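You operate a simulated robot arm through the tools that you are given. There is no shell and no other tool. Be economical: measure what you need, move in short steps, check, and stop when the job is done.

You run a simulated two-armed robot. Do the job below in one go: nothing can be reset, and whatever is moved stays where it is left.

Task
Take the lid off the blue tin and lay it down on the belt 1. Take the orange connector from the top of the back counter and leave it on top of the grey box. Put the white job tote on the top of the far counter. Close the deep drawer of the far counter. Put the black adapter labelled "4 PIN" from the top of the wooden pallet on top of the brown flat carton. Put the blue bin on the top of the packing bench away on the white ledge. Open the top drawer of the black drawer unit, take the yellow socket and leave it in the inside of the top drawer of the black drawer unit and shut the drawer again. The order is free. Set down upright: yellow socket.

Only the result counts: the job must be done as asked and must still hold three seconds after the hand-in. Knocking over, shifting, dropping, spilling or breaking anything else fails it. A push-on lid holds only when it is set on centred and level and pressed home; a screw cap is set on level and turned clockwise until tight.

Robot
Two 7-joint arms with fingered hands on one trunk, on a base that drives. Base frame: it is fixed to the floor where the robot stands at the start and does not move with it; the origin is under the middle of the robot, x ahead of it, y to its left, z up; the surface under the hand at the start is at about z = 1. Lengths are in m, angles in rad, forces in N, time in s.
The left shoulder is at the start at [0.042, 0.163, 1.061], the right one opposite. Places, roughly: black adapter [-6, 0.5, 0.5]; blue bin (15x22x15 cm) [-3.7, 4.6, 0.9]; blue tin (6x6x5 cm) [0.6, 0, 1]; deep drawer of the far counter [-6.5, -1.6, 0.6]; flat carton (34x24x11 cm) [-6, 0.8, 0.6]; grey box (11x13x10 cm) [-6.4, -2.8, 1]; inside of the top drawer of the black drawer unit [-0.1, 3, 0.6]; orange connector (8x4x4 cm) [-6.7, -3, 1]; top drawer of the black drawer unit [-0.1, 3.1, 0.7]; top of the far counter [-5.8, -1.9, 1]; white job tote [-6, -2.75, 1]; white ledge (22x78 cm) [-2.06, -2.56, 1.36]; yellow socket (4x4x5 cm) [0.1, 2.6, 0.9]. Payload 4 kg a hand.
Tool frame (each hand has its own): the origin (TCP) lies between the finger pads and is the grasp point; the fingertips stand 0.036 m ahead of it; z points along the fingers, y is the line along which they close. The gripper opens to 0.124 m. The gripper's body begins 0.042 m behind the TCP. The gripper is a hand of 4 fingers: y runs from the thumb to the fingers, the wrist lies at [-0.015, -0.099, -0.189] in the tool frame, and closing takes about 1.5 s.
Orientation is that of the tool frame in the base frame, as a unit quaternion [x, y, z, w]. With the fingers straight down and the wrist toward the robot, the tool's x, y and z point along [0, 1, 0], [1, 0, 0] and [0, 0, -1] of the base frame.

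Tools
- The arms move only by the tool play_rows. It takes "left_deltas", "right_deltas" or both (then of equal length, played together; a hand with none holds still); each is a list of rows, each an object of numbers (a shift or turn left out is 0, a gripper value left out holds the last): "tx", "ty", "tz": the shift along the tool's x, y, z in units of 150 mm (1.0 is 150 mm); "wx", "wy", "wz": the turn, a rotation vector about the tool's x, y, z in units of 120 degrees (1.0 is 120 degrees). In form: [{"tx": .., "ty": .., "tz": .., "wx": .., "wy": .., "wz": ..}, ...]. A call has 1 to 12 rows; each row is the pose to reach, as a shift and turn from the pose commanded when the call began, along the tool's axes at that moment. "left_hand" and "right_hand" are, for a hand that has rows, the opening, from 0 (shut) to 1 (fully open), set as the call begins (left out, the last holds). A call with a number of a shift or a turn outside -1 to 1 is refused whole. Each row takes 0.2 s and may step no farther than 0.05 m and 0.15 rad from the row before; otherwise, or with a gripper value out of range, the whole call is refused. Where a pose cannot be reached the arm comes as near as it can. A force on the tool above 40 N (or 10 N above the force at the start of the call, whichever is more), or a blocked arm, ends the call early, and 0.2 s more pass. The fingers move at their own pace (about 0.045 m/s each) and stop on an object; they squeeze with about 28 N. The grip force told is the motor's: it shows also when the fingers shut on nothing. Time passes only in rows, and 0.2 s behind the last, so rows that repeat a pose let the fingers close. The reply holds the time, the measured pose of the TCP, the force on the tool along the base axes, the opening and the grip force, in the units named above and with some noise, with the torque about the TCP (base axes, N m) and any sound that the robot's microphone picked up.
- Cameras (640 x 400 px; columns grow to the right, rows downward): "scene" is now at [0.1469, 0.0211, 1.3298]; the picture's right is [0.16, -0.99, -0.02], its down [-0.28, -0.02, -0.96] and it looks along [0.95, 0.16, -0.28] (base axes); focal length 249 px, centre (320, 200). "left" rides on the left gripper at [-0.075, -0.086, -0.123] in its tool frame; the picture's right is [-0.70, -0.34, 0.63], its down [0.64, -0.68, 0.35] and it looks along [0.32, 0.65, 0.69] (tool axes); focal length 275 px, centre (320, 200). "right" rides on the right gripper at [0.075, -0.086, -0.123] in its tool frame; the picture's right is [-0.70, 0.34, -0.63], its down [-0.64, -0.68, 0.35] and it looks along [-0.32, 0.65, 0.69] (tool axes); focal length 275 px, centre (320, 200).
- snapshot(camera): a new picture of that camera. The clock stands still meanwhile.
- raise_lower(by): slides the trunk up (or, below 0, down) by that many m; the arms and the scene camera ride with it, the base frame stays. It gives what a move gives, with no picture.
- drive_base(legs): drives the robot by 1 to 6 legs, each [ahead, left, turn to the left] in m, m and rad, along the robot's own axes; the way and the turn of a leg run together, so that a leg with both is an arc; at most 1.5 m and 3.142 rad a leg. The arms and the cameras ride along, it lands a little off, and it stops where it bumps. It gives what a move gives.
- set_grasp(shape, hand): the hand has 4 fingers and takes this shape, open, in about a second: jaw (thumb against the fingers, like two jaws); tri (thumb and two fingers); tip (a fingertip pinch); poke (one finger out to press); point (the index stretched); flat (the hand flat); cup (the hand cupped); fist (a fist). The gripper value then closes the fingers along that shape, each until it touches; the sizes above hold for jaw. It gives what a move gives, with no picture.
- turn_head(pan, tilt): turns the head with the scene camera to pan (to the left, within 1.501 rad either way) and tilt (down, from -0.506 to 1.204), counted from straight ahead of the robot. It gives what a move gives.
- locate(camera, pixels): for up to 12 pixels [column, row] of the newest picture of that camera ("zoom" is the newest enlarged one), the place [x, y, z] in the base frame of the surface seen there, good to about 0.002 m, but the place of the scene camera against the robot may be out by one fixed shift of up to 0.018 m in any direction. The clock stands still meanwhile.
- zoom(camera, box): a new picture of the part [left, top, right, bottom] of that camera's present view, enlarged. The clock stands still meanwhile.
- close_job(): hands the job in; it is judged then, once.

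Go step by step. Measure first, check grasps and placings, and put right what went wrong. The budget is 138 turns and 180 pictures, counting those below and the enlarged ones. Unless the task says otherwise, let go and move clear before handing in, and close with one line.

The tools are called after "Request:" by a JSON object that holds its "fn" and its "kwargs". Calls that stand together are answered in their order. play_rows: Moves the arms, as the interface text tells. Its arguments: {"type":"object","properties":{"left_deltas":{"type":"array"},"left_hand":{"type":"number"},"right_deltas":{"type":"array"},"right_hand":{"type":"number"}},"required":[]} The other tools are called the same way: raise_lower (by) slides the trunk up or down; set_grasp (shape, hand) gives the hand a shape; drive_base (legs) drives the base; turn_head (pan, tilt) turns the head that bears the scene camera; snapshot (camera) takes a picture; locate (camera, pixels) gives the place of the surface under pixels of a picture; zoom (camera, box) takes an enlarged picture of a part of a camera's view; close_job () hands the job in.

At the start:

```text
t: 0.0
left_eef_pos: [0.6907, 0.5692, 1.2729]
left_tcp_rot: [0.707, 0.707, 0.001, 0.0]
left_ft_force: [0.2, 0.6, 0.0]
left_ft_torque: [-0.02, 0.01, -0.04]
left_width: 0.1234
left_grasp_force: 0.1
left_shape: jaw
right_eef_pos: [0.6273, -0.0782, 1.2669]
right_tcp_rot: [0.707, 0.707, 0.0, 0.001]
right_ft_force: [-0.2, 0.0, 0.5]
right_ft_torque: [0.02, -0.02, 0.01]
right_width: 0.1235
right_grasp_force: 0.2
right_shape: jaw
trunk travel left (down, up): [-0.225, 0.253]
robot x, y, heading: [0.002, 0.0005, 0.0]
head pan, tilt: [0.162, 0.127]
```

scene: 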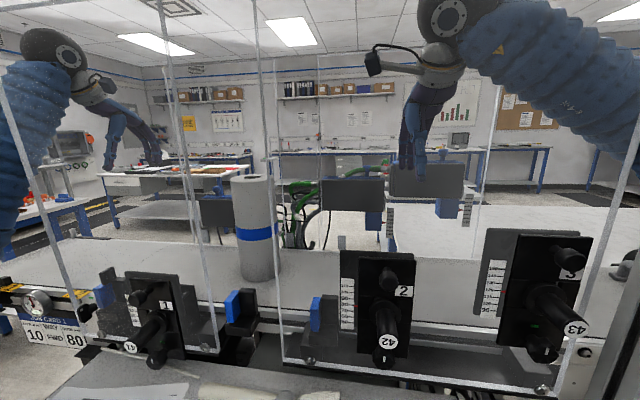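
right: 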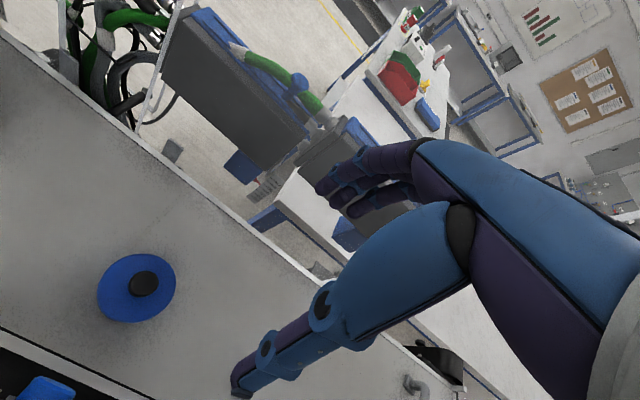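
left: 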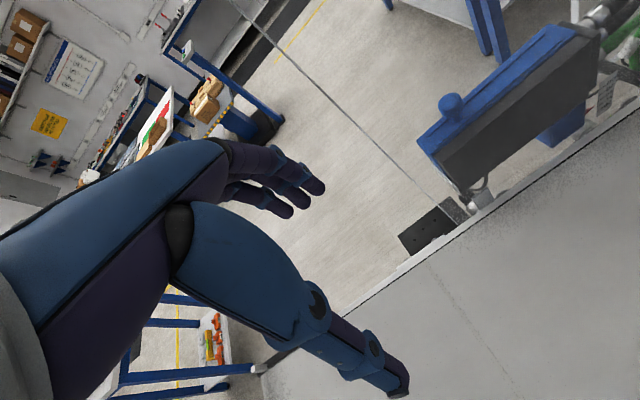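

The right picture shows the blue tin's lid with a black knob at (140,285). I'll locate it and look down with the head.

Request:
{"fn": "locate", "kwargs": {"camera": "right", "pixels": [[143, 284], [110, 300], [165, 270], [128, 258], [145, 318], [220, 330], [60, 250], [200, 260]]}}

Request:
{"fn": "turn_head", "kwargs": {"pan": 0, "tilt": 0.7}}

Request:
{"fn": "snapshot", "kwargs": {"camera": "scene"}}

```text
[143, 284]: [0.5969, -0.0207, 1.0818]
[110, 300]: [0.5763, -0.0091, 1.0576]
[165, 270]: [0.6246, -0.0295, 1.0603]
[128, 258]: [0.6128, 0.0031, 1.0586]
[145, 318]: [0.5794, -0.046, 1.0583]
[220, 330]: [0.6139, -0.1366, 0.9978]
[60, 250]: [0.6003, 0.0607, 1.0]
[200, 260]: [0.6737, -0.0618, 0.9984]
```

```text
t: 1.0
left_eef_pos: [0.6918, 0.5701, 1.2734]
left_tcp_rot: [0.707, 0.707, 0.0, 0.001]
left_ft_force: [-0.5, -0.4, -0.6]
left_ft_torque: [-0.01, -0.01, -0.03]
left_width: 0.1236
left_grasp_force: 0.0
left_shape: jaw
right_eef_pos: [0.6265, -0.0789, 1.2672]
right_tcp_rot: [0.707, 0.707, 0.0, 0.0]
right_ft_force: [0.3, 0.3, 0.4]
right_ft_torque: [-0.01, 0.01, 0.01]
right_width: 0.1237
right_grasp_force: 0.1
right_shape: jaw
trunk travel left (down, up): [-0.225, 0.253]
robot x, y, heading: [-0.0002, -0.0003, -0.003]
head pan, tilt: [0.0, 0.7]
```

```text
176 pictures are left
```

scene: 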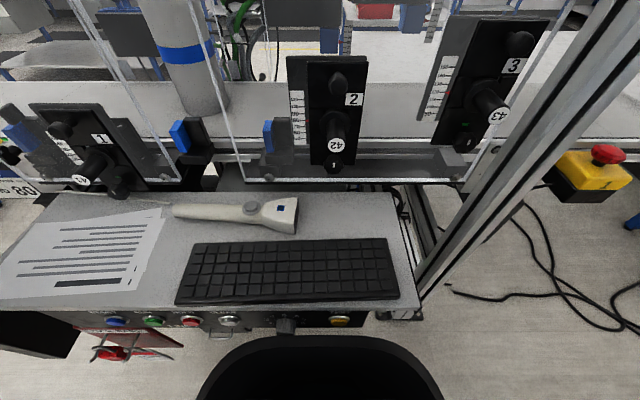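

The scene picture shows panels and glass but not the tin; I'll check the depth of what's seen there.

Request:
{"fn": "locate", "kwargs": {"camera": "scene", "pixels": [[335, 90], [335, 145], [290, 270], [230, 100], [320, 170], [250, 210], [480, 110], [185, 60], [270, 135], [350, 190], [440, 180], [160, 150]]}}

Request:
{"fn": "snapshot", "kwargs": {"camera": "right"}}

```text
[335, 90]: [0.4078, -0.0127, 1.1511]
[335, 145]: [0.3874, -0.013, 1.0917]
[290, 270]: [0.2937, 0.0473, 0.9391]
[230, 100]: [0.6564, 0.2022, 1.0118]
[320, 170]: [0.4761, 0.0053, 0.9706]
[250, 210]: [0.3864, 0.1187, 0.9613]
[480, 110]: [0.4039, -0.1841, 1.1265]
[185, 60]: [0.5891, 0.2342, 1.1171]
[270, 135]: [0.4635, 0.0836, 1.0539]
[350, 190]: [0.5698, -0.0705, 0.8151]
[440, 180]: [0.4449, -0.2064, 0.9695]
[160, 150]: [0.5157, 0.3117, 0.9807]
```

```text
175 pictures are left
```

right: 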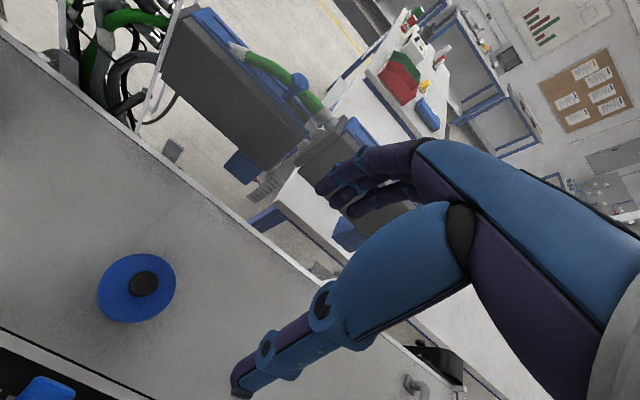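

I need to know where the glass panes stand relative to the arm's path; look level and measure the edges.

Request:
{"fn": "turn_head", "kwargs": {"pan": 0, "tilt": 0.1}}

Request:
{"fn": "snapshot", "kwargs": {"camera": "scene"}}

```text
t: 2.0
left_eef_pos: [0.6911, 0.5693, 1.2741]
left_tcp_rot: [0.707, 0.708, 0.001, 0.0]
left_ft_force: [0.6, 0.0, 0.2]
left_ft_torque: [0.02, 0.01, -0.02]
left_width: 0.1237
left_grasp_force: 0.0
left_shape: jaw
right_eef_pos: [0.6264, -0.0774, 1.2663]
right_tcp_rot: [0.708, 0.706, 0.0, -0.001]
right_ft_force: [0.1, 0.3, 0.4]
right_ft_torque: [-0.02, 0.0, -0.03]
right_width: 0.1238
right_grasp_force: 0.0
right_shape: jaw
trunk travel left (down, up): [-0.225, 0.253]
robot x, y, heading: [0.0014, 0.0003, 0.001]
head pan, tilt: [0.0, 0.099]
```

```text
174 pictures are left
```

scene: 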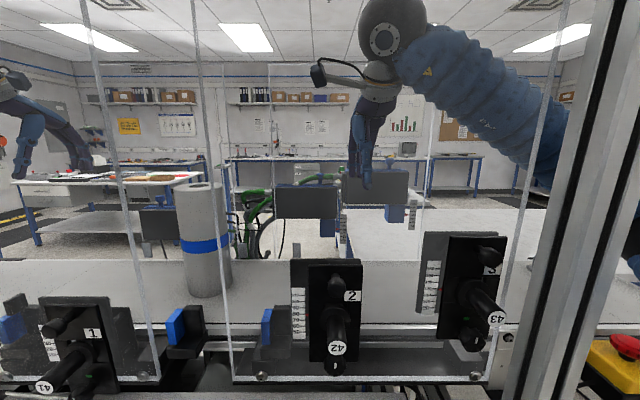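

Request:
{"fn": "locate", "kwargs": {"camera": "scene", "pixels": [[108, 100], [205, 100], [212, 200], [430, 100], [555, 60], [575, 100], [420, 50], [500, 90], [380, 40], [335, 268], [450, 240], [100, 30]]}}

Request:
{"fn": "snapshot", "kwargs": {"camera": "left"}}

```text
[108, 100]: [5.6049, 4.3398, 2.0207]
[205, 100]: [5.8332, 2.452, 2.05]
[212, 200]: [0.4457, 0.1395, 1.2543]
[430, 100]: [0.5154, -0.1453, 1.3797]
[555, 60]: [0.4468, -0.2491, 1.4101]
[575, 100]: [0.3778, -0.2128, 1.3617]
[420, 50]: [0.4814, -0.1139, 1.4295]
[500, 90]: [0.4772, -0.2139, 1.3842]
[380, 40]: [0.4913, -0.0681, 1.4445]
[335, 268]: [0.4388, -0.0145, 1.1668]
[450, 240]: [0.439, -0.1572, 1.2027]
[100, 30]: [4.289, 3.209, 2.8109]
```

```text
173 pictures are left
```

left: 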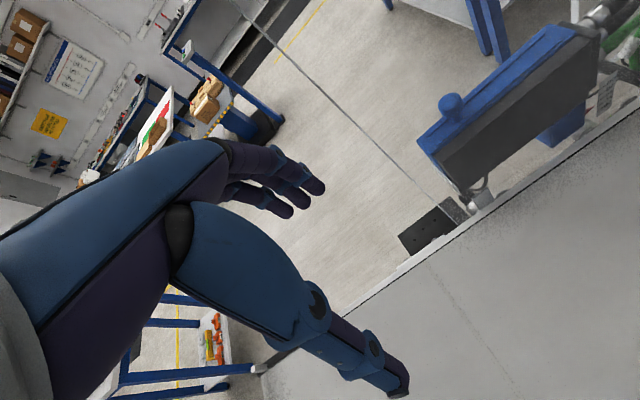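

Glass stands near x≈0.445 but the arm is evidently already on the belt side. Zoom on the lid for the knob's size.

Request:
{"fn": "zoom", "kwargs": {"camera": "right", "box": [80, 240, 200, 330]}}

Request:
{"fn": "locate", "kwargs": {"camera": "zoom", "pixels": [[330, 180], [290, 230], [400, 180], [330, 240], [360, 270], [290, 280], [320, 310], [200, 360], [110, 270], [330, 90]]}}

```text
4.44 times, centred on (140, 285) of right
```

zoom: 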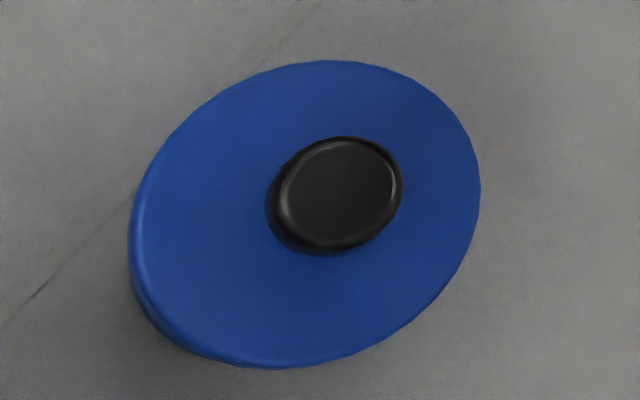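

```text
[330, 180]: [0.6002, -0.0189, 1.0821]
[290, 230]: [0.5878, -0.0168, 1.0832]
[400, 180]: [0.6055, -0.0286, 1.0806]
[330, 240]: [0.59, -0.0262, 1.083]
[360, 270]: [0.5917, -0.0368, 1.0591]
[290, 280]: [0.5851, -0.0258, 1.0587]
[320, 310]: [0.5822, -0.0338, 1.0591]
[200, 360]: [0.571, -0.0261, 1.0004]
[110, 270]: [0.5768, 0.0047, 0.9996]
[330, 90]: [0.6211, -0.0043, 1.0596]
```

Knob centre ≈(0.598,−0.021), top 1.082, lid top 1.059. Move the right hand above it.

Request:
{"fn": "play_rows", "kwargs": {"right_deltas": [{"tx": 0.1, "ty": -0.05, "tz": 0.19}, {"tx": 0.2, "ty": -0.1, "tz": 0.38}, {"tx": 0.3, "ty": -0.15, "tz": 0.58}, {"tx": 0.38, "ty": -0.19, "tz": 0.78}, {"tx": 0.38, "ty": -0.19, "tz": 0.78}], "right_hand": 0.5}}

Request:
{"fn": "snapshot", "kwargs": {"camera": "right"}}

Request:
{"fn": "snapshot", "kwargs": {"camera": "scene"}}

```text
t: 3.2
left_eef_pos: [0.694, 0.5695, 1.2717]
left_tcp_rot: [0.707, 0.707, 0.0, -0.001]
left_ft_force: [-0.1, 0.2, -0.4]
left_ft_torque: [0.0, 0.0, 0.0]
left_width: 0.1238
left_grasp_force: 0.1
left_shape: jaw
right_eef_pos: [0.6024, -0.0199, 1.1476]
right_tcp_rot: [0.707, 0.707, -0.001, -0.001]
right_ft_force: [0.4, 0.5, -0.4]
right_ft_torque: [0.05, 0.02, -0.01]
right_width: 0.0623
right_grasp_force: 0.2
right_shape: jaw
trunk travel left (down, up): [-0.225, 0.253]
robot x, y, heading: [0.0022, -0.0026, -0.002]
head pan, tilt: [0.0, 0.099]
```

```text
171 pictures are left
```

right: 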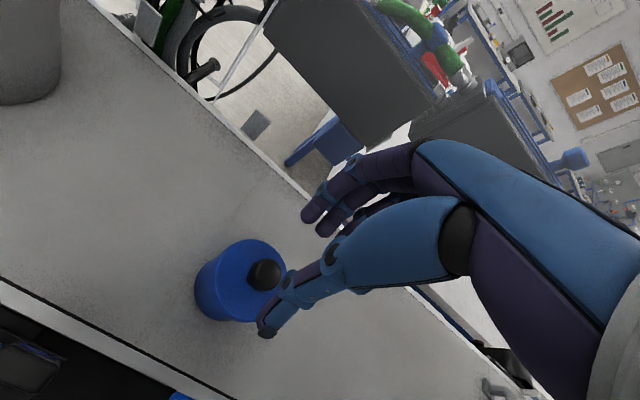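

```text
170 pictures are left
```

scene: 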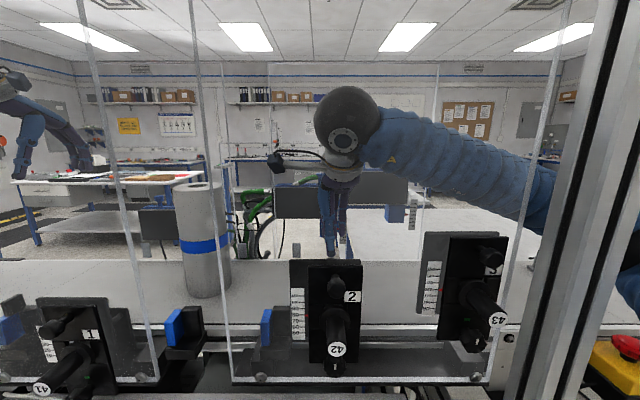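

The fingers straddle the knob at (262,275). Lower to z≈1.102 and close.

Request:
{"fn": "play_rows", "kwargs": {"right_deltas": [{"ty": -0.025, "tz": 0.15}, {"ty": -0.027, "tz": 0.3}, {"ty": -0.027, "tz": 0.31}, {"ty": -0.027, "tz": 0.31}]}}

Request:
{"fn": "snapshot", "kwargs": {"camera": "right"}}

Request:
{"fn": "play_rows", "kwargs": {"right_deltas": [{}, {}, {}, {}, {}, {}, {}], "right_hand": 0}}

Request:
{"fn": "snapshot", "kwargs": {"camera": "right"}}

```text
t: 4.2
left_eef_pos: [0.6986, 0.5696, 1.27]
left_tcp_rot: [0.707, 0.707, -0.001, -0.002]
left_ft_force: [0.5, 0.3, -0.1]
left_ft_torque: [0.02, 0.02, 0.02]
left_width: 0.1236
left_grasp_force: 0.1
left_shape: jaw
right_eef_pos: [0.6015, -0.0206, 1.1019]
right_tcp_rot: [0.709, 0.706, -0.001, -0.003]
right_ft_force: [-0.3, -1.7, 0.5]
right_ft_torque: [-0.01, 0.03, 0.02]
right_width: 0.0624
right_grasp_force: 0.1
right_shape: jaw
trunk travel left (down, up): [-0.225, 0.253]
robot x, y, heading: [-0.0, -0.0024, -0.007]
head pan, tilt: [0.0, 0.099]
```

```text
169 pictures are left
```

right: 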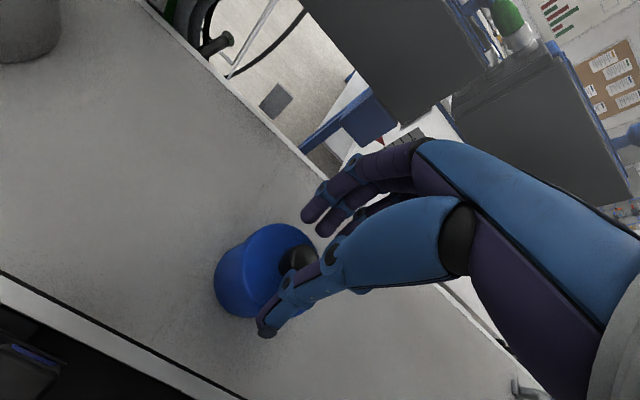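

```text
t: 5.8
left_eef_pos: [0.6976, 0.5699, 1.2695]
left_tcp_rot: [0.708, 0.707, -0.001, -0.002]
left_ft_force: [0.3, -0.1, -0.4]
left_ft_torque: [0.0, -0.05, -0.03]
left_width: 0.1236
left_grasp_force: 0.1
left_shape: jaw
right_eef_pos: [0.6015, -0.0204, 1.1018]
right_tcp_rot: [0.709, 0.706, -0.002, -0.003]
right_ft_force: [-4.1, 1.4, 12.7]
right_ft_torque: [0.07, -0.16, 0.04]
right_width: 0.0226
right_grasp_force: 27.9
right_shape: jaw
trunk travel left (down, up): [-0.225, 0.253]
robot x, y, heading: [-0.0009, 0.0003, -0.004]
head pan, tilt: [0.0, 0.099]
```

```text
168 pictures are left
```

right: 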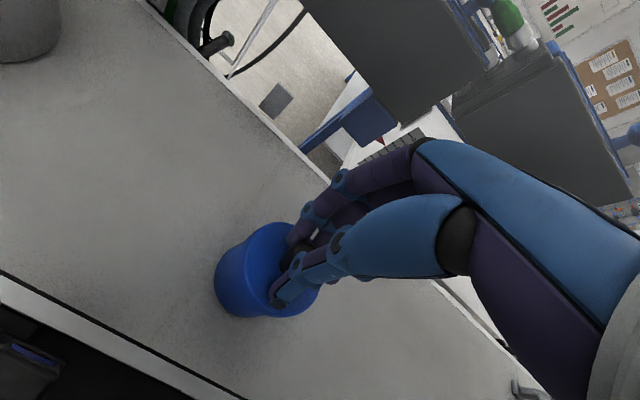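

Knob is held (width 0.0226, 28 N). Lift straight up gently and look.

Request:
{"fn": "play_rows", "kwargs": {"right_deltas": [{"tz": -0.04}, {"tz": -0.08}, {"tz": -0.14}, {"tz": -0.2}, {"tz": -0.26}]}}

Request:
{"fn": "snapshot", "kwargs": {"camera": "right"}}

```text
t: 7.0
left_eef_pos: [0.6992, 0.5703, 1.2684]
left_tcp_rot: [0.707, 0.707, -0.003, -0.003]
left_ft_force: [-0.8, -0.3, 1.4]
left_ft_torque: [0.0, -0.02, 0.02]
left_width: 0.1237
left_grasp_force: 0.0
left_shape: jaw
right_eef_pos: [0.6, -0.0228, 1.1378]
right_tcp_rot: [0.707, 0.707, -0.003, -0.003]
right_ft_force: [0.4, 1.4, -0.1]
right_ft_torque: [0.0, 0.01, -0.01]
right_width: 0.018
right_grasp_force: 27.8
right_shape: jaw
trunk travel left (down, up): [-0.225, 0.253]
robot x, y, heading: [-0.001, -0.0023, 0.001]
head pan, tilt: [0.0, 0.099]
heard: snap
```

```text
167 pictures are left
```

right: 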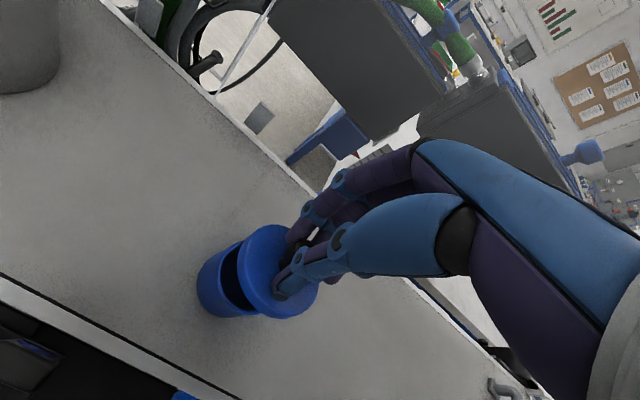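

A snap was heard and the picture shows the lid off the tin. Lift higher, and carry it to y≈−0.16.

Request:
{"fn": "play_rows", "kwargs": {"right_deltas": [{"tz": -0.25}, {"tz": -0.35}, {"tx": -0.3, "tz": -0.35}, {"tx": -0.6, "tz": -0.35}, {"tx": -0.9, "tz": -0.35}, {"tx": -0.93, "tz": -0.2}, {"tx": -0.93, "tz": 0.1}, {"tx": -0.93, "tz": 0.3}, {"tx": -0.93, "tz": 0.35}, {"tx": -0.93, "tz": 0.35}]}}

Request:
{"fn": "snapshot", "kwargs": {"camera": "right"}}

```text
t: 9.2
left_eef_pos: [0.7021, 0.5693, 1.2665]
left_tcp_rot: [0.707, 0.707, -0.003, -0.004]
left_ft_force: [-0.2, -0.4, -0.4]
left_ft_torque: [0.03, 0.02, 0.04]
left_width: 0.1234
left_grasp_force: 0.1
left_shape: jaw
right_eef_pos: [0.6104, -0.1621, 1.0863]
right_tcp_rot: [0.711, 0.703, -0.003, -0.007]
right_ft_force: [-0.9, -0.1, -0.7]
right_ft_torque: [0.02, -0.01, -0.02]
right_width: 0.0175
right_grasp_force: 28.3
right_shape: jaw
trunk travel left (down, up): [-0.225, 0.253]
robot x, y, heading: [-0.0041, -0.0008, -0.001]
head pan, tilt: [0.0, 0.099]
```

```text
166 pictures are left
```

right: 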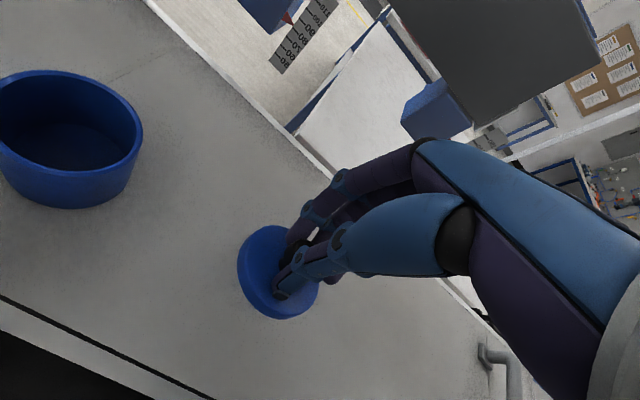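

Lid hangs level above clear belt. Lower slowly until contact.

Request:
{"fn": "play_rows", "kwargs": {"right_deltas": [{"tz": 0.05}, {"tz": 0.09}, {"tz": 0.12}, {"tz": 0.14}, {"tz": 0.14}]}}

Request:
{"fn": "zoom", "kwargs": {"camera": "right", "box": [200, 180, 360, 340]}}

Request:
{"fn": "locate", "kwargs": {"camera": "zoom", "pixels": [[230, 150], [200, 200], [300, 180], [170, 340]]}}

```text
t: 10.4
left_eef_pos: [0.7021, 0.5712, 1.266]
left_tcp_rot: [0.707, 0.707, -0.004, -0.004]
left_ft_force: [-0.5, -0.4, -0.2]
left_ft_torque: [-0.03, -0.01, 0.03]
left_width: 0.1238
left_grasp_force: 0.1
left_shape: jaw
right_eef_pos: [0.6108, -0.1623, 1.066]
right_tcp_rot: [0.71, 0.704, -0.004, -0.005]
right_ft_force: [-0.7, -0.2, -0.4]
right_ft_torque: [0.05, -0.02, -0.02]
right_width: 0.0174
right_grasp_force: 28.0
right_shape: jaw
trunk travel left (down, up): [-0.225, 0.253]
robot x, y, heading: [0.001, -0.0, 0.003]
head pan, tilt: [0.0, 0.099]
```

```text
2.50 times, centred on (280, 260) of right
```

zoom: 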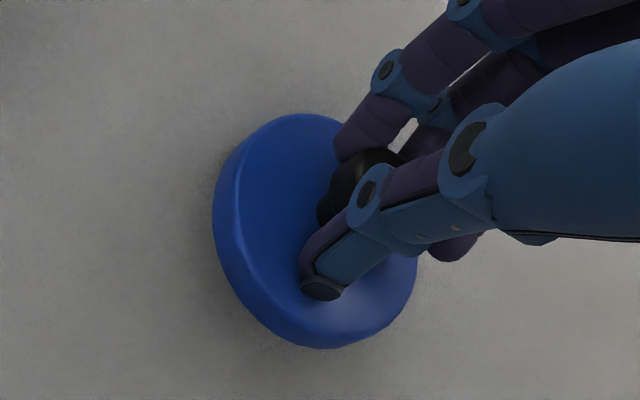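

```text
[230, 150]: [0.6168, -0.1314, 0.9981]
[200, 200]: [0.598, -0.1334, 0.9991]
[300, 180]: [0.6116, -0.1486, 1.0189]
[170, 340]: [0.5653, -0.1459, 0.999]
```

Lid top is at 1.019, a few mm above the belt. Lower a bit further, then let go.

Request:
{"fn": "play_rows", "kwargs": {"right_deltas": [{"tz": 0.015}, {"tz": 0.03}, {"tz": 0.04}, {"tz": 0.04}]}}

Request:
{"fn": "play_rows", "kwargs": {"right_deltas": [{}, {}, {}, {}, {}, {"tz": -0.3}, {"tz": -0.6}, {"tz": -0.9}], "right_hand": 0.6}}

Request:
{"fn": "snapshot", "kwargs": {"camera": "right"}}

```text
t: 11.4
left_eef_pos: [0.7025, 0.5694, 1.2658]
left_tcp_rot: [0.707, 0.707, -0.003, -0.004]
left_ft_force: [1.0, 0.1, 0.0]
left_ft_torque: [0.03, 0.0, 0.01]
left_width: 0.1237
left_grasp_force: 0.0
left_shape: jaw
right_eef_pos: [0.6102, -0.1633, 1.0591]
right_tcp_rot: [0.711, 0.703, -0.003, -0.006]
right_ft_force: [0.2, 0.8, 1.1]
right_ft_torque: [0.01, -0.06, 0.02]
right_width: 0.0177
right_grasp_force: 28.6
right_shape: jaw
trunk travel left (down, up): [-0.225, 0.253]
robot x, y, heading: [0.0024, -0.0028, 0.001]
head pan, tilt: [0.0, 0.099]
```

```text
t: 13.2
left_eef_pos: [0.7035, 0.5674, 1.2657]
left_tcp_rot: [0.707, 0.707, -0.003, -0.004]
left_ft_force: [0.3, -0.9, -0.7]
left_ft_torque: [0.01, -0.01, -0.01]
left_width: 0.1238
left_grasp_force: 0.1
left_shape: jaw
right_eef_pos: [0.6059, -0.164, 1.187]
right_tcp_rot: [0.707, 0.707, -0.007, -0.006]
right_ft_force: [0.2, 0.0, 0.9]
right_ft_torque: [0.01, 0.0, 0.02]
right_width: 0.0745
right_grasp_force: 0.1
right_shape: jaw
trunk travel left (down, up): [-0.225, 0.253]
robot x, y, heading: [-0.0008, -0.0011, 0.004]
head pan, tilt: [0.0, 0.099]
```

```text
164 pictures are left
```

right: 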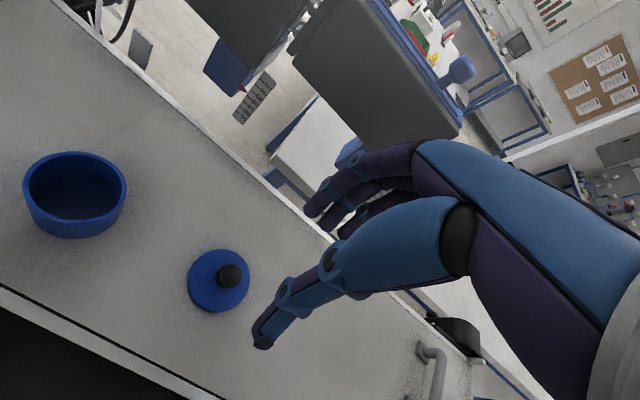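

Lid lies flat on the belt at (218,280), tin still stands. Raise the trunk and hands clear, and look left toward the drawer unit.

Request:
{"fn": "raise_lower", "kwargs": {"by": 0.2}}

Request:
{"fn": "turn_head", "kwargs": {"pan": 1.5, "tilt": 0.2}}

Request:
{"fn": "snapshot", "kwargs": {"camera": "scene"}}

Request:
{"fn": "locate", "kwargs": {"camera": "scene", "pixels": [[320, 200], [320, 250], [320, 300], [250, 250], [400, 250], [320, 350], [200, 200], [440, 200]]}}

```text
t: 15.3
left_eef_pos: [0.6888, 0.5714, 1.4742]
left_tcp_rot: [0.707, 0.707, 0.001, 0.001]
left_ft_force: [-0.3, -0.8, 0.4]
left_ft_torque: [0.0, -0.01, -0.03]
left_width: 0.1237
left_grasp_force: 0.0
left_shape: jaw
right_eef_pos: [0.5903, -0.1597, 1.4016]
right_tcp_rot: [0.707, 0.707, 0.001, 0.001]
right_ft_force: [-0.5, 1.1, 0.0]
right_ft_torque: [0.02, -0.01, -0.03]
right_width: 0.0746
right_grasp_force: 0.1
right_shape: jaw
trunk travel left (down, up): [-0.425, 0.053]
robot x, y, heading: [-0.0, 0.0023, -0.0]
head pan, tilt: [0.0, 0.099]
```

```text
t: 16.9
left_eef_pos: [0.6906, 0.5698, 1.4736]
left_tcp_rot: [0.707, 0.707, 0.0, 0.0]
left_ft_force: [0.6, -0.6, 0.1]
left_ft_torque: [0.03, 0.01, -0.02]
left_width: 0.1238
left_grasp_force: 0.1
left_shape: jaw
right_eef_pos: [0.5943, -0.1614, 1.3991]
right_tcp_rot: [0.707, 0.708, 0.0, 0.0]
right_ft_force: [0.6, 1.0, -0.1]
right_ft_torque: [0.01, 0.02, 0.01]
right_width: 0.0744
right_grasp_force: 0.0
right_shape: jaw
trunk travel left (down, up): [-0.425, 0.053]
robot x, y, heading: [0.0025, -0.0026, -0.004]
head pan, tilt: [1.499, 0.201]
```

```text
163 pictures are left
```

scene: 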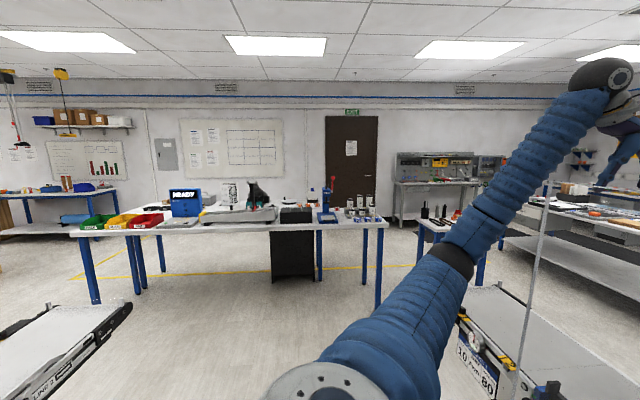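

```text
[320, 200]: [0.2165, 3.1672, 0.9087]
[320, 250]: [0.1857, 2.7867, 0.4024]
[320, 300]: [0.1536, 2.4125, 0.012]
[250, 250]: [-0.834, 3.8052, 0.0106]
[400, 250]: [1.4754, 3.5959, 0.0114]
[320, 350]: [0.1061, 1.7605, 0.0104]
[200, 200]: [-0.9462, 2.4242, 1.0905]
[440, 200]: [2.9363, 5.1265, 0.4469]
```

The packing bench with the black drawer unit below it is seen at (295,245). Zoom there.

Request:
{"fn": "zoom", "kwargs": {"camera": "scene", "box": [230, 170, 390, 300]}}

Request:
{"fn": "locate", "kwargs": {"camera": "zoom", "pixels": [[170, 245], [345, 245], [170, 290], [345, 400], [170, 400], [260, 260], [260, 350], [260, 190], [560, 190], [200, 225], [290, 175], [400, 200]]}}

```text
3.08 times, centred on (310, 235) of scene
```

zoom: 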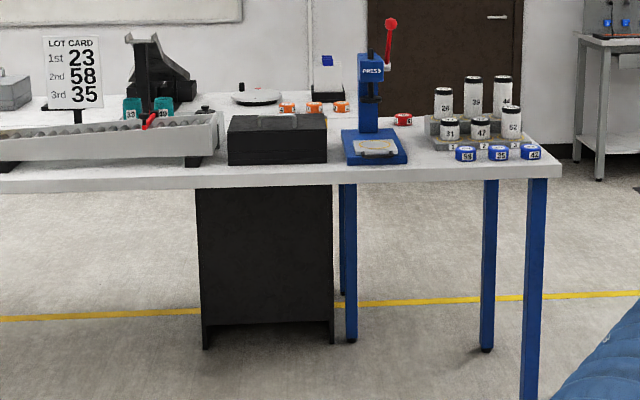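

```text
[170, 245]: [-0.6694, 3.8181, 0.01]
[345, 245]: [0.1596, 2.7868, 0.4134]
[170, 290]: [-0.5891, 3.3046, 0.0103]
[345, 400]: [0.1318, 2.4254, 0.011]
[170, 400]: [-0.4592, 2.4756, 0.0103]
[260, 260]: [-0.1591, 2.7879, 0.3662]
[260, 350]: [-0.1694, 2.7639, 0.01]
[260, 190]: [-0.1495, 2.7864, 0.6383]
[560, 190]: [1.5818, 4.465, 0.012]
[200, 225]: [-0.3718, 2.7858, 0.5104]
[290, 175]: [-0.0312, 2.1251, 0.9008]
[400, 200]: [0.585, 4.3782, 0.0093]
```

The unit's plain back faces us, so its drawers likely open to +y. Back away from the belt first, in a short test, and look on the way.

Request:
{"fn": "drive_base", "kwargs": {"legs": [[-0.5, 0, 0]]}}

Request:
{"fn": "snapshot", "kwargs": {"camera": "right"}}

Request:
{"fn": "turn_head", "kwargs": {"pan": 1.5, "tilt": 0.5}}

Request:
{"fn": "snapshot", "kwargs": {"camera": "scene"}}

```text
t: 18.2
left_eef_pos: [0.6279, 0.5748, 1.472]
left_tcp_rot: [0.704, 0.711, -0.001, -0.001]
left_ft_force: [-0.3, -0.3, 0.8]
left_ft_torque: [-0.02, 0.03, -0.01]
left_width: 0.1237
left_grasp_force: 0.2
left_shape: jaw
right_eef_pos: [0.5447, -0.1612, 1.3949]
right_tcp_rot: [0.711, 0.703, -0.004, -0.009]
right_ft_force: [-0.1, -0.1, -0.3]
right_ft_torque: [-0.04, 0.01, 0.02]
right_width: 0.0741
right_grasp_force: 0.0
right_shape: jaw
trunk travel left (down, up): [-0.425, 0.053]
robot x, y, heading: [-0.0637, -0.0011, 0.004]
head pan, tilt: [1.499, 0.201]
stopped in leg 1: the robot was blocked; the commanded pose is now the measured one
```

```text
161 pictures are left
```

right: 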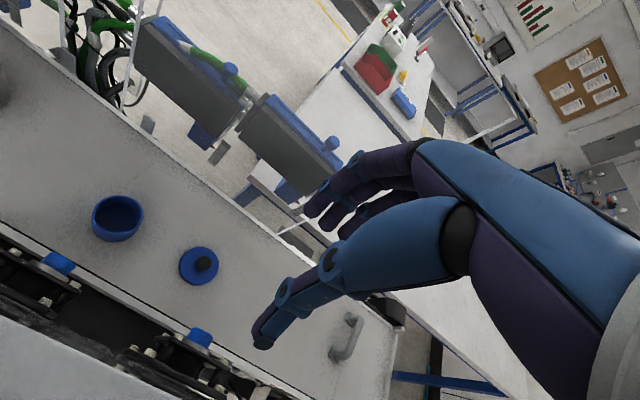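

```text
t: 19.0
left_eef_pos: [0.6296, 0.5753, 1.4691]
left_tcp_rot: [0.704, 0.71, -0.002, -0.001]
left_ft_force: [-0.5, 0.5, 0.4]
left_ft_torque: [-0.03, 0.0, 0.02]
left_width: 0.1238
left_grasp_force: 0.0
left_shape: jaw
right_eef_pos: [0.5449, -0.1616, 1.3954]
right_tcp_rot: [0.711, 0.703, -0.003, -0.01]
right_ft_force: [-0.7, 0.2, 0.0]
right_ft_torque: [0.0, 0.03, 0.04]
right_width: 0.0745
right_grasp_force: 0.1
right_shape: jaw
trunk travel left (down, up): [-0.425, 0.053]
robot x, y, heading: [-0.0665, -0.0011, 0.003]
head pan, tilt: [1.499, 0.499]
```

```text
160 pictures are left
```

scene: 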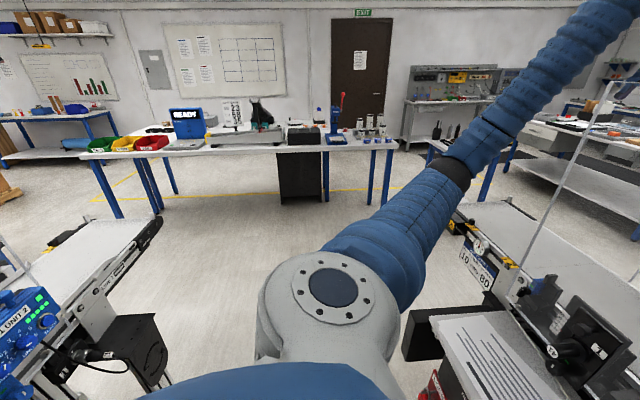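

Backing was blocked after 6 cm, where the right wrist reaches x≈0.445, the glass plane. Look at the glass's extent near both arms.

Request:
{"fn": "turn_head", "kwargs": {"pan": -0.5, "tilt": -0.1}}

Request:
{"fn": "snapshot", "kwargs": {"camera": "scene"}}

Request:
{"fn": "turn_head", "kwargs": {"pan": 0.6, "tilt": -0.1}}

Request:
{"fn": "snapshot", "kwargs": {"camera": "scene"}}

```text
t: 20.9
left_eef_pos: [0.6304, 0.5753, 1.4698]
left_tcp_rot: [0.705, 0.71, -0.002, -0.001]
left_ft_force: [0.1, -0.5, 0.9]
left_ft_torque: [0.0, 0.02, 0.05]
left_width: 0.1238
left_grasp_force: 0.1
left_shape: jaw
right_eef_pos: [0.5436, -0.1617, 1.3962]
right_tcp_rot: [0.71, 0.704, -0.003, -0.009]
right_ft_force: [0.8, -0.8, 0.1]
right_ft_torque: [0.01, 0.01, 0.03]
right_width: 0.0744
right_grasp_force: 0.1
right_shape: jaw
trunk travel left (down, up): [-0.425, 0.053]
robot x, y, heading: [-0.0678, -0.0014, 0.003]
head pan, tilt: [-0.499, -0.099]
```

```text
159 pictures are left
```

scene: 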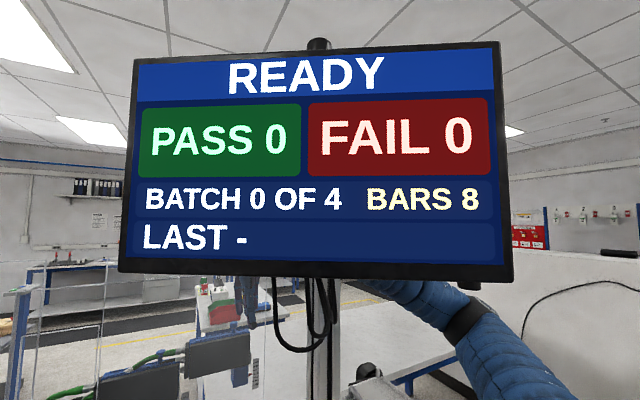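

```text
t: 22.2
left_eef_pos: [0.63, 0.5756, 1.4681]
left_tcp_rot: [0.705, 0.71, -0.003, -0.002]
left_ft_force: [-0.1, 0.3, -0.2]
left_ft_torque: [0.01, 0.0, -0.02]
left_width: 0.1237
left_grasp_force: 0.0
left_shape: jaw
right_eef_pos: [0.5452, -0.1613, 1.3951]
right_tcp_rot: [0.711, 0.703, -0.002, -0.009]
right_ft_force: [0.0, -0.1, -0.6]
right_ft_torque: [-0.03, 0.01, 0.0]
right_width: 0.0744
right_grasp_force: 0.0
right_shape: jaw
trunk travel left (down, up): [-0.425, 0.053]
robot x, y, heading: [-0.0669, -0.0013, 0.006]
head pan, tilt: [0.6, -0.099]
```

```text
158 pictures are left
```

scene: 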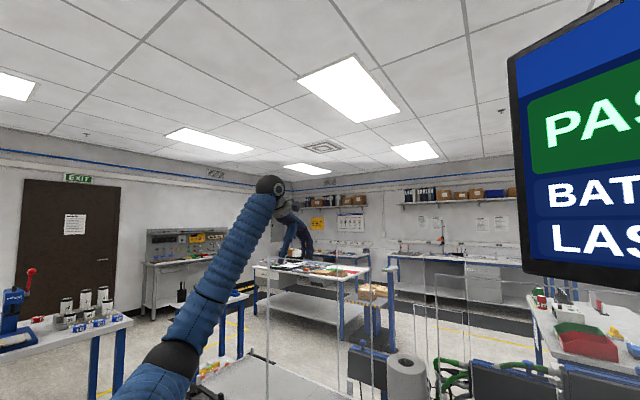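

A monitor on a post stands between me and the right hand. Measure the monitor's and panes' extents.

Request:
{"fn": "locate", "kwargs": {"camera": "scene", "pixels": [[512, 60], [530, 270], [620, 280], [425, 278], [468, 272], [264, 342], [385, 262], [390, 300], [600, 40], [600, 220]]}}

Request:
{"fn": "turn_head", "kwargs": {"pan": -0.5, "tilt": 0.4}}

Request:
{"fn": "snapshot", "kwargs": {"camera": "scene"}}

Request:
{"fn": "locate", "kwargs": {"camera": "scene", "pixels": [[320, 20], [480, 40], [140, 40], [500, 90], [320, 120], [320, 200], [100, 200], [320, 300], [400, 80], [100, 120]]}}

```text
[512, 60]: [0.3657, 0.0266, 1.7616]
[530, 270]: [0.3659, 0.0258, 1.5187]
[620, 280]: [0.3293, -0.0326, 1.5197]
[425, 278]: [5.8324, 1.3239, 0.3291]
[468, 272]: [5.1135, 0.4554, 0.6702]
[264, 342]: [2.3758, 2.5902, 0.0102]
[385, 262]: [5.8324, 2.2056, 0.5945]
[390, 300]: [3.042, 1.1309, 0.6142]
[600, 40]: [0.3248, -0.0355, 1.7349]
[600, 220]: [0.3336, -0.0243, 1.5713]
```

```text
t: 23.6
left_eef_pos: [0.6292, 0.5744, 1.4689]
left_tcp_rot: [0.704, 0.71, -0.002, -0.002]
left_ft_force: [-0.1, -0.2, 0.7]
left_ft_torque: [-0.02, -0.03, 0.02]
left_width: 0.124
left_grasp_force: 0.1
left_shape: jaw
right_eef_pos: [0.544, -0.1618, 1.3953]
right_tcp_rot: [0.711, 0.703, -0.002, -0.01]
right_ft_force: [-0.6, 0.3, 0.1]
right_ft_torque: [0.0, 0.03, 0.01]
right_width: 0.0743
right_grasp_force: 0.0
right_shape: jaw
trunk travel left (down, up): [-0.425, 0.053]
robot x, y, heading: [-0.0676, 0.0002, 0.002]
head pan, tilt: [-0.499, 0.4]
```

```text
157 pictures are left
```

scene: 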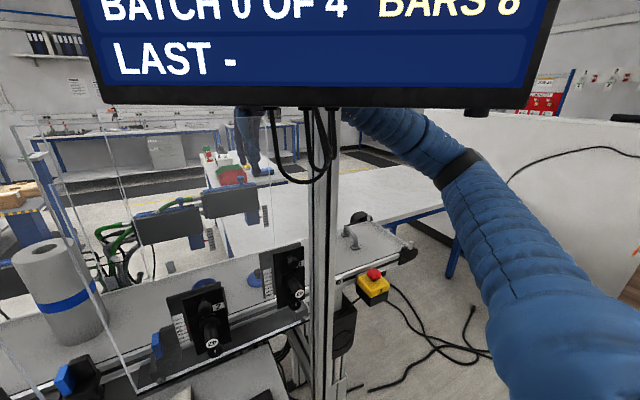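

```text
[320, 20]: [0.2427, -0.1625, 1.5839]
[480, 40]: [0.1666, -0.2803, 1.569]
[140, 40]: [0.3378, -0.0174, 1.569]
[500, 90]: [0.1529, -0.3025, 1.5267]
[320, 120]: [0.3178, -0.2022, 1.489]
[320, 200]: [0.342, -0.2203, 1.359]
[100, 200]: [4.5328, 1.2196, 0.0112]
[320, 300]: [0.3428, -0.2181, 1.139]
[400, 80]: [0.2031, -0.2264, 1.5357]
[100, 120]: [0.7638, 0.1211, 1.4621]
```

The right arm wraps around the monitor post at (0.34,−0.22). I'll go ahead again, then swing the right hand to the right past the post.

Request:
{"fn": "drive_base", "kwargs": {"legs": [[0.065, 0, 0]]}}

Request:
{"fn": "play_rows", "kwargs": {"right_deltas": [{"tx": -0.25}, {"tx": -0.5}, {"tx": -0.75}, {"tx": -1.0}, {"tx": -1.0}]}}

Request:
{"fn": "play_rows", "kwargs": {"right_deltas": [{"tx": -0.25}, {"tx": -0.5}, {"tx": -0.75}, {"tx": -1.0}, {"tx": -1.0}]}}

Request:
{"fn": "snapshot", "kwargs": {"camera": "scene"}}

```text
t: 24.5
left_eef_pos: [0.6838, 0.575, 1.4753]
left_tcp_rot: [0.704, 0.71, 0.001, 0.001]
left_ft_force: [0.2, -0.2, -0.3]
left_ft_torque: [-0.02, 0.05, -0.04]
left_width: 0.124
left_grasp_force: 0.1
left_shape: jaw
right_eef_pos: [0.598, -0.1615, 1.3993]
right_tcp_rot: [0.711, 0.703, 0.0, -0.007]
right_ft_force: [0.3, -0.5, 0.6]
right_ft_torque: [0.01, -0.01, -0.01]
right_width: 0.0743
right_grasp_force: 0.0
right_shape: jaw
trunk travel left (down, up): [-0.425, 0.053]
robot x, y, heading: [-0.0022, -0.0009, 0.006]
head pan, tilt: [-0.499, 0.4]
```

```text
t: 25.7
left_eef_pos: [0.6857, 0.5751, 1.4727]
left_tcp_rot: [0.705, 0.709, 0.0, 0.001]
left_ft_force: [-0.2, 0.5, -0.2]
left_ft_torque: [-0.04, -0.01, -0.01]
left_width: 0.1236
left_grasp_force: 0.1
left_shape: jaw
right_eef_pos: [0.6004, -0.3117, 1.398]
right_tcp_rot: [0.711, 0.703, -0.001, -0.007]
right_ft_force: [-1.1, 1.4, -0.4]
right_ft_torque: [-0.06, 0.01, 0.01]
right_width: 0.0742
right_grasp_force: 0.0
right_shape: jaw
trunk travel left (down, up): [-0.425, 0.053]
robot x, y, heading: [-0.0047, 0.0011, 0.003]
head pan, tilt: [-0.499, 0.4]
```

```text
t: 26.9
left_eef_pos: [0.6845, 0.5754, 1.4736]
left_tcp_rot: [0.705, 0.71, 0.0, 0.001]
left_ft_force: [0.6, 0.0, 0.0]
left_ft_torque: [-0.02, -0.01, 0.01]
left_width: 0.1236
left_grasp_force: 0.0
left_shape: jaw
right_eef_pos: [0.5972, -0.4604, 1.3981]
right_tcp_rot: [0.711, 0.703, -0.001, -0.007]
right_ft_force: [0.7, 1.0, -0.7]
right_ft_torque: [0.0, -0.04, 0.01]
right_width: 0.0746
right_grasp_force: 0.1
right_shape: jaw
trunk travel left (down, up): [-0.425, 0.053]
robot x, y, heading: [-0.0007, -0.0003, 0.005]
head pan, tilt: [-0.499, 0.4]
```

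```text
156 pictures are left
```

scene: 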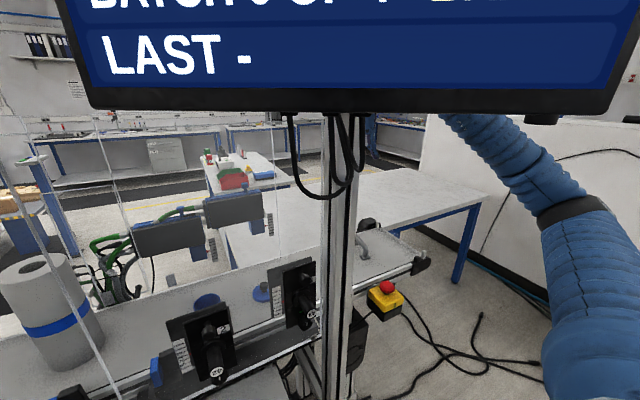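

Right hand is now at y=−0.46, past the post and monitor edge (y≈−0.31). Check the room behind me before backing.

Request:
{"fn": "turn_head", "kwargs": {"pan": 1.5, "tilt": 0.7}}

Request:
{"fn": "snapshot", "kwargs": {"camera": "scene"}}

Request:
{"fn": "locate", "kwargs": {"camera": "scene", "pixels": [[30, 240], [60, 200], [150, 170], [120, 280], [60, 310], [20, 350], [500, 200], [440, 300], [110, 220], [10, 180], [450, 150], [200, 120]]}}

```text
t: 28.9
left_eef_pos: [0.684, 0.574, 1.4748]
left_tcp_rot: [0.705, 0.709, 0.001, 0.001]
left_ft_force: [0.6, -0.3, -0.2]
left_ft_torque: [-0.02, 0.01, 0.01]
left_width: 0.1236
left_grasp_force: 0.0
left_shape: jaw
right_eef_pos: [0.5964, -0.4623, 1.3967]
right_tcp_rot: [0.711, 0.703, 0.0, -0.008]
right_ft_force: [-0.1, 0.0, -0.4]
right_ft_torque: [-0.01, 0.01, 0.01]
right_width: 0.0745
right_grasp_force: 0.0
right_shape: jaw
trunk travel left (down, up): [-0.425, 0.053]
robot x, y, heading: [-0.0053, -0.0009, 0.01]
head pan, tilt: [1.499, 0.7]
```

```text
155 pictures are left
```

scene: 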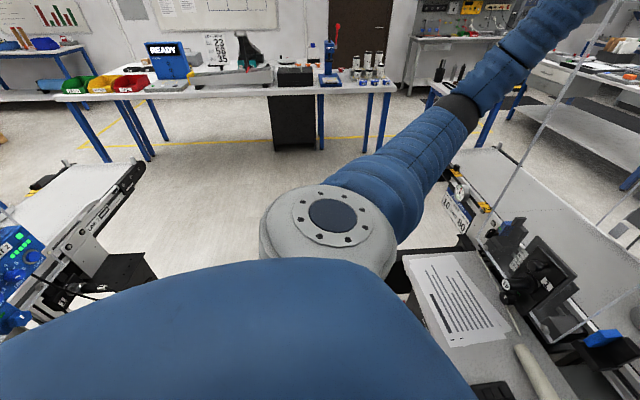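

```text
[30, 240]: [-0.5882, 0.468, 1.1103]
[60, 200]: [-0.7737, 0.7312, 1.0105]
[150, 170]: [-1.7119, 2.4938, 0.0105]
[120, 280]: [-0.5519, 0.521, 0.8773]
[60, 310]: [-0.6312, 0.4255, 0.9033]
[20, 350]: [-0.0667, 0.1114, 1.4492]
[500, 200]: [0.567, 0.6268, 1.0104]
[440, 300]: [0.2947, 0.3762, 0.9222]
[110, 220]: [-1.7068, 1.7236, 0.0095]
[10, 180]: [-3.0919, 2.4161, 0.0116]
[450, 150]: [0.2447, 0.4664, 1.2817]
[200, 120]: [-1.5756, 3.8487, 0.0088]
```

Lane is about 0.8 m wide (line 2 at x≈−0.55), so I'll tuck the right hand to my right side. First see what's on the right.

Request:
{"fn": "turn_head", "kwargs": {"pan": -1.3, "tilt": 0.4}}

Request:
{"fn": "snapshot", "kwargs": {"camera": "scene"}}

Request:
{"fn": "locate", "kwargs": {"camera": "scene", "pixels": [[320, 100], [320, 200], [320, 300], [150, 100], [150, 200], [500, 100], [560, 200], [500, 300], [200, 300], [600, 120], [420, 150], [100, 50]]}}

```text
t: 31.3
left_eef_pos: [0.6851, 0.5738, 1.4751]
left_tcp_rot: [0.705, 0.709, 0.001, 0.001]
left_ft_force: [0.9, -0.1, -0.6]
left_ft_torque: [0.01, 0.02, 0.03]
left_width: 0.1237
left_grasp_force: 0.0
left_shape: jaw
right_eef_pos: [0.5955, -0.4619, 1.3975]
right_tcp_rot: [0.71, 0.704, 0.0, -0.008]
right_ft_force: [0.4, 0.0, -0.9]
right_ft_torque: [-0.01, -0.04, -0.05]
right_width: 0.0744
right_grasp_force: 0.1
right_shape: jaw
trunk travel left (down, up): [-0.425, 0.053]
robot x, y, heading: [-0.0037, -0.0003, 0.003]
head pan, tilt: [-1.3, 0.4]
```

```text
154 pictures are left
```

scene: 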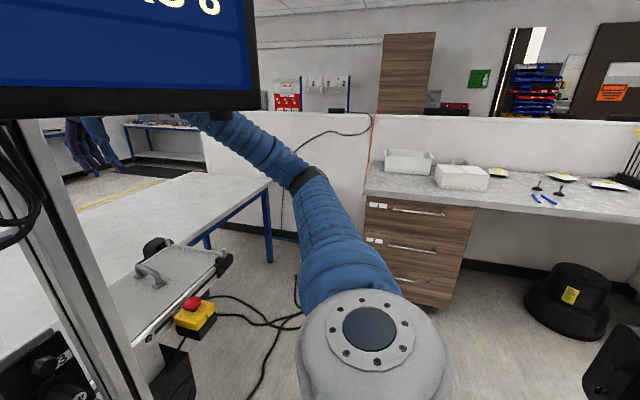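

```text
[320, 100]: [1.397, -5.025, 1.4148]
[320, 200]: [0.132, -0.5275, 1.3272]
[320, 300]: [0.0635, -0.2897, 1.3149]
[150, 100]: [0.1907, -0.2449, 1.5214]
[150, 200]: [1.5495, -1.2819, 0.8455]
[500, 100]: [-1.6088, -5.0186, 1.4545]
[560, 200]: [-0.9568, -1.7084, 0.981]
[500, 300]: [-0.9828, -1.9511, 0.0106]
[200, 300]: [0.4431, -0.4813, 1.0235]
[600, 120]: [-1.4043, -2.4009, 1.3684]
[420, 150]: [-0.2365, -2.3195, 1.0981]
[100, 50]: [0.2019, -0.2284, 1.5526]
```

The right side is free up to y≈−1.7. Tuck the right hand around to my right side, turning the tool with it.

Request:
{"fn": "play_rows", "kwargs": {"right_deltas": [{"tx": -0.2, "ty": -0.25, "wz": 0.055}, {"tx": -0.4, "ty": -0.48, "wz": 0.11}, {"tx": -0.6, "ty": -0.73, "wz": 0.165}, {"tx": -0.79, "ty": -0.97, "wz": 0.215}]}}

Request:
{"fn": "play_rows", "kwargs": {"right_deltas": [{"tx": -0.25, "ty": -0.2, "wz": 0.055}, {"tx": -0.48, "ty": -0.4, "wz": 0.11}, {"tx": -0.73, "ty": -0.6, "wz": 0.165}, {"tx": -0.97, "ty": -0.79, "wz": 0.215}]}}

Request:
{"fn": "play_rows", "kwargs": {"right_deltas": [{"tx": -0.21, "ty": -0.17, "wz": 0.04}, {"tx": -0.42, "ty": -0.33, "wz": 0.08}, {"tx": -0.63, "ty": -0.5, "wz": 0.11}, {"tx": -0.83, "ty": -0.66, "wz": 0.143}]}}

Request:
{"fn": "raise_lower", "kwargs": {"by": -0.2}}

Request:
{"fn": "snapshot", "kwargs": {"camera": "scene"}}

```text
t: 32.3
left_eef_pos: [0.6801, 0.5753, 1.4779]
left_tcp_rot: [0.704, 0.71, 0.002, 0.001]
left_ft_force: [0.4, 0.4, 1.0]
left_ft_torque: [-0.05, -0.04, -0.02]
left_width: 0.1237
left_grasp_force: 0.1
left_shape: jaw
right_eef_pos: [0.4475, -0.5782, 1.398]
right_tcp_rot: [0.85, 0.527, -0.001, -0.007]
right_ft_force: [-0.6, -0.2, 1.1]
right_ft_torque: [0.01, -0.01, -0.01]
right_width: 0.0743
right_grasp_force: 0.0
right_shape: jaw
trunk travel left (down, up): [-0.425, 0.053]
robot x, y, heading: [-0.004, 0.0007, 0.007]
head pan, tilt: [-1.3, 0.4]
```

```text
t: 33.3
left_eef_pos: [0.6798, 0.5774, 1.477]
left_tcp_rot: [0.704, 0.71, 0.002, 0.002]
left_ft_force: [-0.9, -0.4, 0.8]
left_ft_torque: [-0.01, -0.09, 0.0]
left_width: 0.1239
left_grasp_force: 0.1
left_shape: jaw
right_eef_pos: [0.2745, -0.6528, 1.3996]
right_tcp_rot: [0.946, 0.323, -0.002, -0.005]
right_ft_force: [0.2, -0.2, -0.6]
right_ft_torque: [0.01, -0.04, 0.0]
right_width: 0.0744
right_grasp_force: 0.0
right_shape: jaw
trunk travel left (down, up): [-0.425, 0.053]
robot x, y, heading: [-0.004, -0.0018, 0.009]
head pan, tilt: [-1.3, 0.4]
```

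```text
t: 34.3
left_eef_pos: [0.6805, 0.5772, 1.4747]
left_tcp_rot: [0.704, 0.71, 0.001, 0.002]
left_ft_force: [0.0, 0.0, 0.2]
left_ft_torque: [-0.03, -0.04, 0.04]
left_width: 0.1238
left_grasp_force: 0.0
left_shape: jaw
right_eef_pos: [0.1178, -0.6515, 1.4008]
right_tcp_rot: [0.984, 0.179, -0.003, -0.006]
right_ft_force: [-0.3, 0.5, -0.1]
right_ft_torque: [0.01, -0.03, 0.0]
right_width: 0.0742
right_grasp_force: 0.1
right_shape: jaw
trunk travel left (down, up): [-0.425, 0.053]
robot x, y, heading: [-0.0017, 0.0044, 0.002]
head pan, tilt: [-1.3, 0.4]
```

```text
t: 36.5
left_eef_pos: [0.6834, 0.5743, 1.2759]
left_tcp_rot: [0.704, 0.71, 0.001, 0.002]
left_ft_force: [0.0, -0.3, -0.3]
left_ft_torque: [0.02, 0.0, 0.02]
left_width: 0.1239
left_grasp_force: 0.0
left_shape: jaw
right_eef_pos: [0.1174, -0.6534, 1.2002]
right_tcp_rot: [0.984, 0.179, -0.004, -0.006]
right_ft_force: [-0.5, -0.1, 0.9]
right_ft_torque: [0.01, 0.03, 0.01]
right_width: 0.0744
right_grasp_force: 0.1
right_shape: jaw
trunk travel left (down, up): [-0.225, 0.253]
robot x, y, heading: [-0.0024, 0.0002, 0.003]
head pan, tilt: [-1.3, 0.4]
```

```text
153 pictures are left
```

scene: 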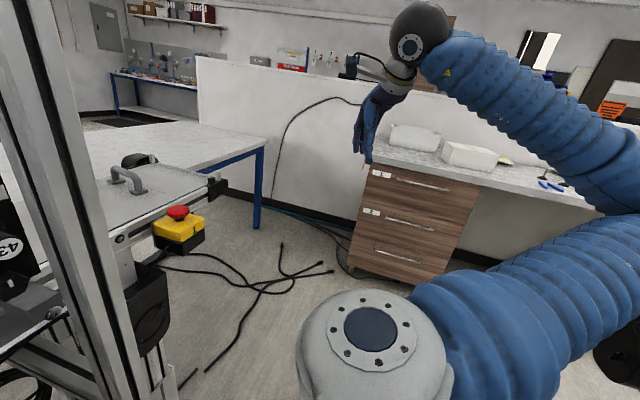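

Right arm is tucked. Check how far back the elbow sticks before strafing left.

Request:
{"fn": "locate", "kwargs": {"camera": "scene", "pixels": [[620, 190], [600, 330], [500, 330], [600, 130], [420, 30], [375, 75]]}}

Request:
{"fn": "turn_head", "kwargs": {"pan": -1.5, "tilt": 0.3}}

Request:
{"fn": "snapshot", "kwargs": {"camera": "scene"}}

Request:
{"fn": "locate", "kwargs": {"camera": "scene", "pixels": [[560, 200], [560, 330], [600, 250], [520, 100], [630, 380], [630, 100], [630, 20]]}}

```text
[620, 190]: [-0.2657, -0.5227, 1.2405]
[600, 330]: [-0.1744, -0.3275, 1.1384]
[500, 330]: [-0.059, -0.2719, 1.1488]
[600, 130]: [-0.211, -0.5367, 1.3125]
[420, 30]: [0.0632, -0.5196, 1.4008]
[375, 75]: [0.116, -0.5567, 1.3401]
```

```text
t: 37.2
left_eef_pos: [0.6842, 0.5748, 1.2743]
left_tcp_rot: [0.705, 0.71, 0.001, 0.0]
left_ft_force: [0.7, 0.4, 0.4]
left_ft_torque: [0.02, -0.02, 0.01]
left_width: 0.1241
left_grasp_force: 0.0
left_shape: jaw
right_eef_pos: [0.119, -0.654, 1.1996]
right_tcp_rot: [0.984, 0.179, -0.004, -0.006]
right_ft_force: [-0.4, -0.4, 0.2]
right_ft_torque: [-0.01, -0.02, -0.05]
right_width: 0.0745
right_grasp_force: 0.0
right_shape: jaw
trunk travel left (down, up): [-0.225, 0.253]
robot x, y, heading: [-0.0045, -0.0007, 0.011]
head pan, tilt: [-1.499, 0.3]
```

```text
152 pictures are left
```

scene: 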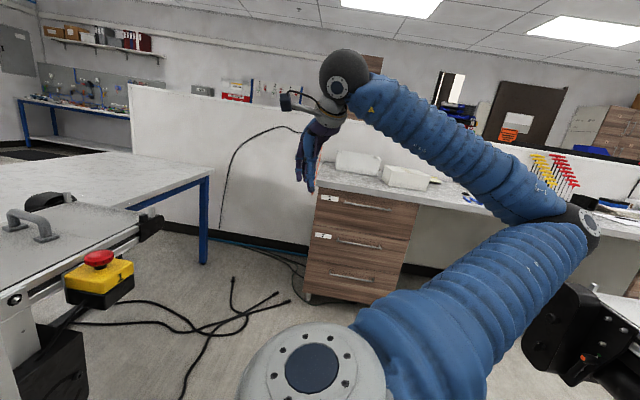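

```text
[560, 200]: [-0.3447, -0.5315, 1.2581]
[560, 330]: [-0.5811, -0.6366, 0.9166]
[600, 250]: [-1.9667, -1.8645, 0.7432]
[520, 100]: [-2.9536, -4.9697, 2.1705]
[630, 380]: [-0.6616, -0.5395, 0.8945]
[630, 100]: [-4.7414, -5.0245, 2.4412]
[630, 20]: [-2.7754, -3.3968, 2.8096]
```

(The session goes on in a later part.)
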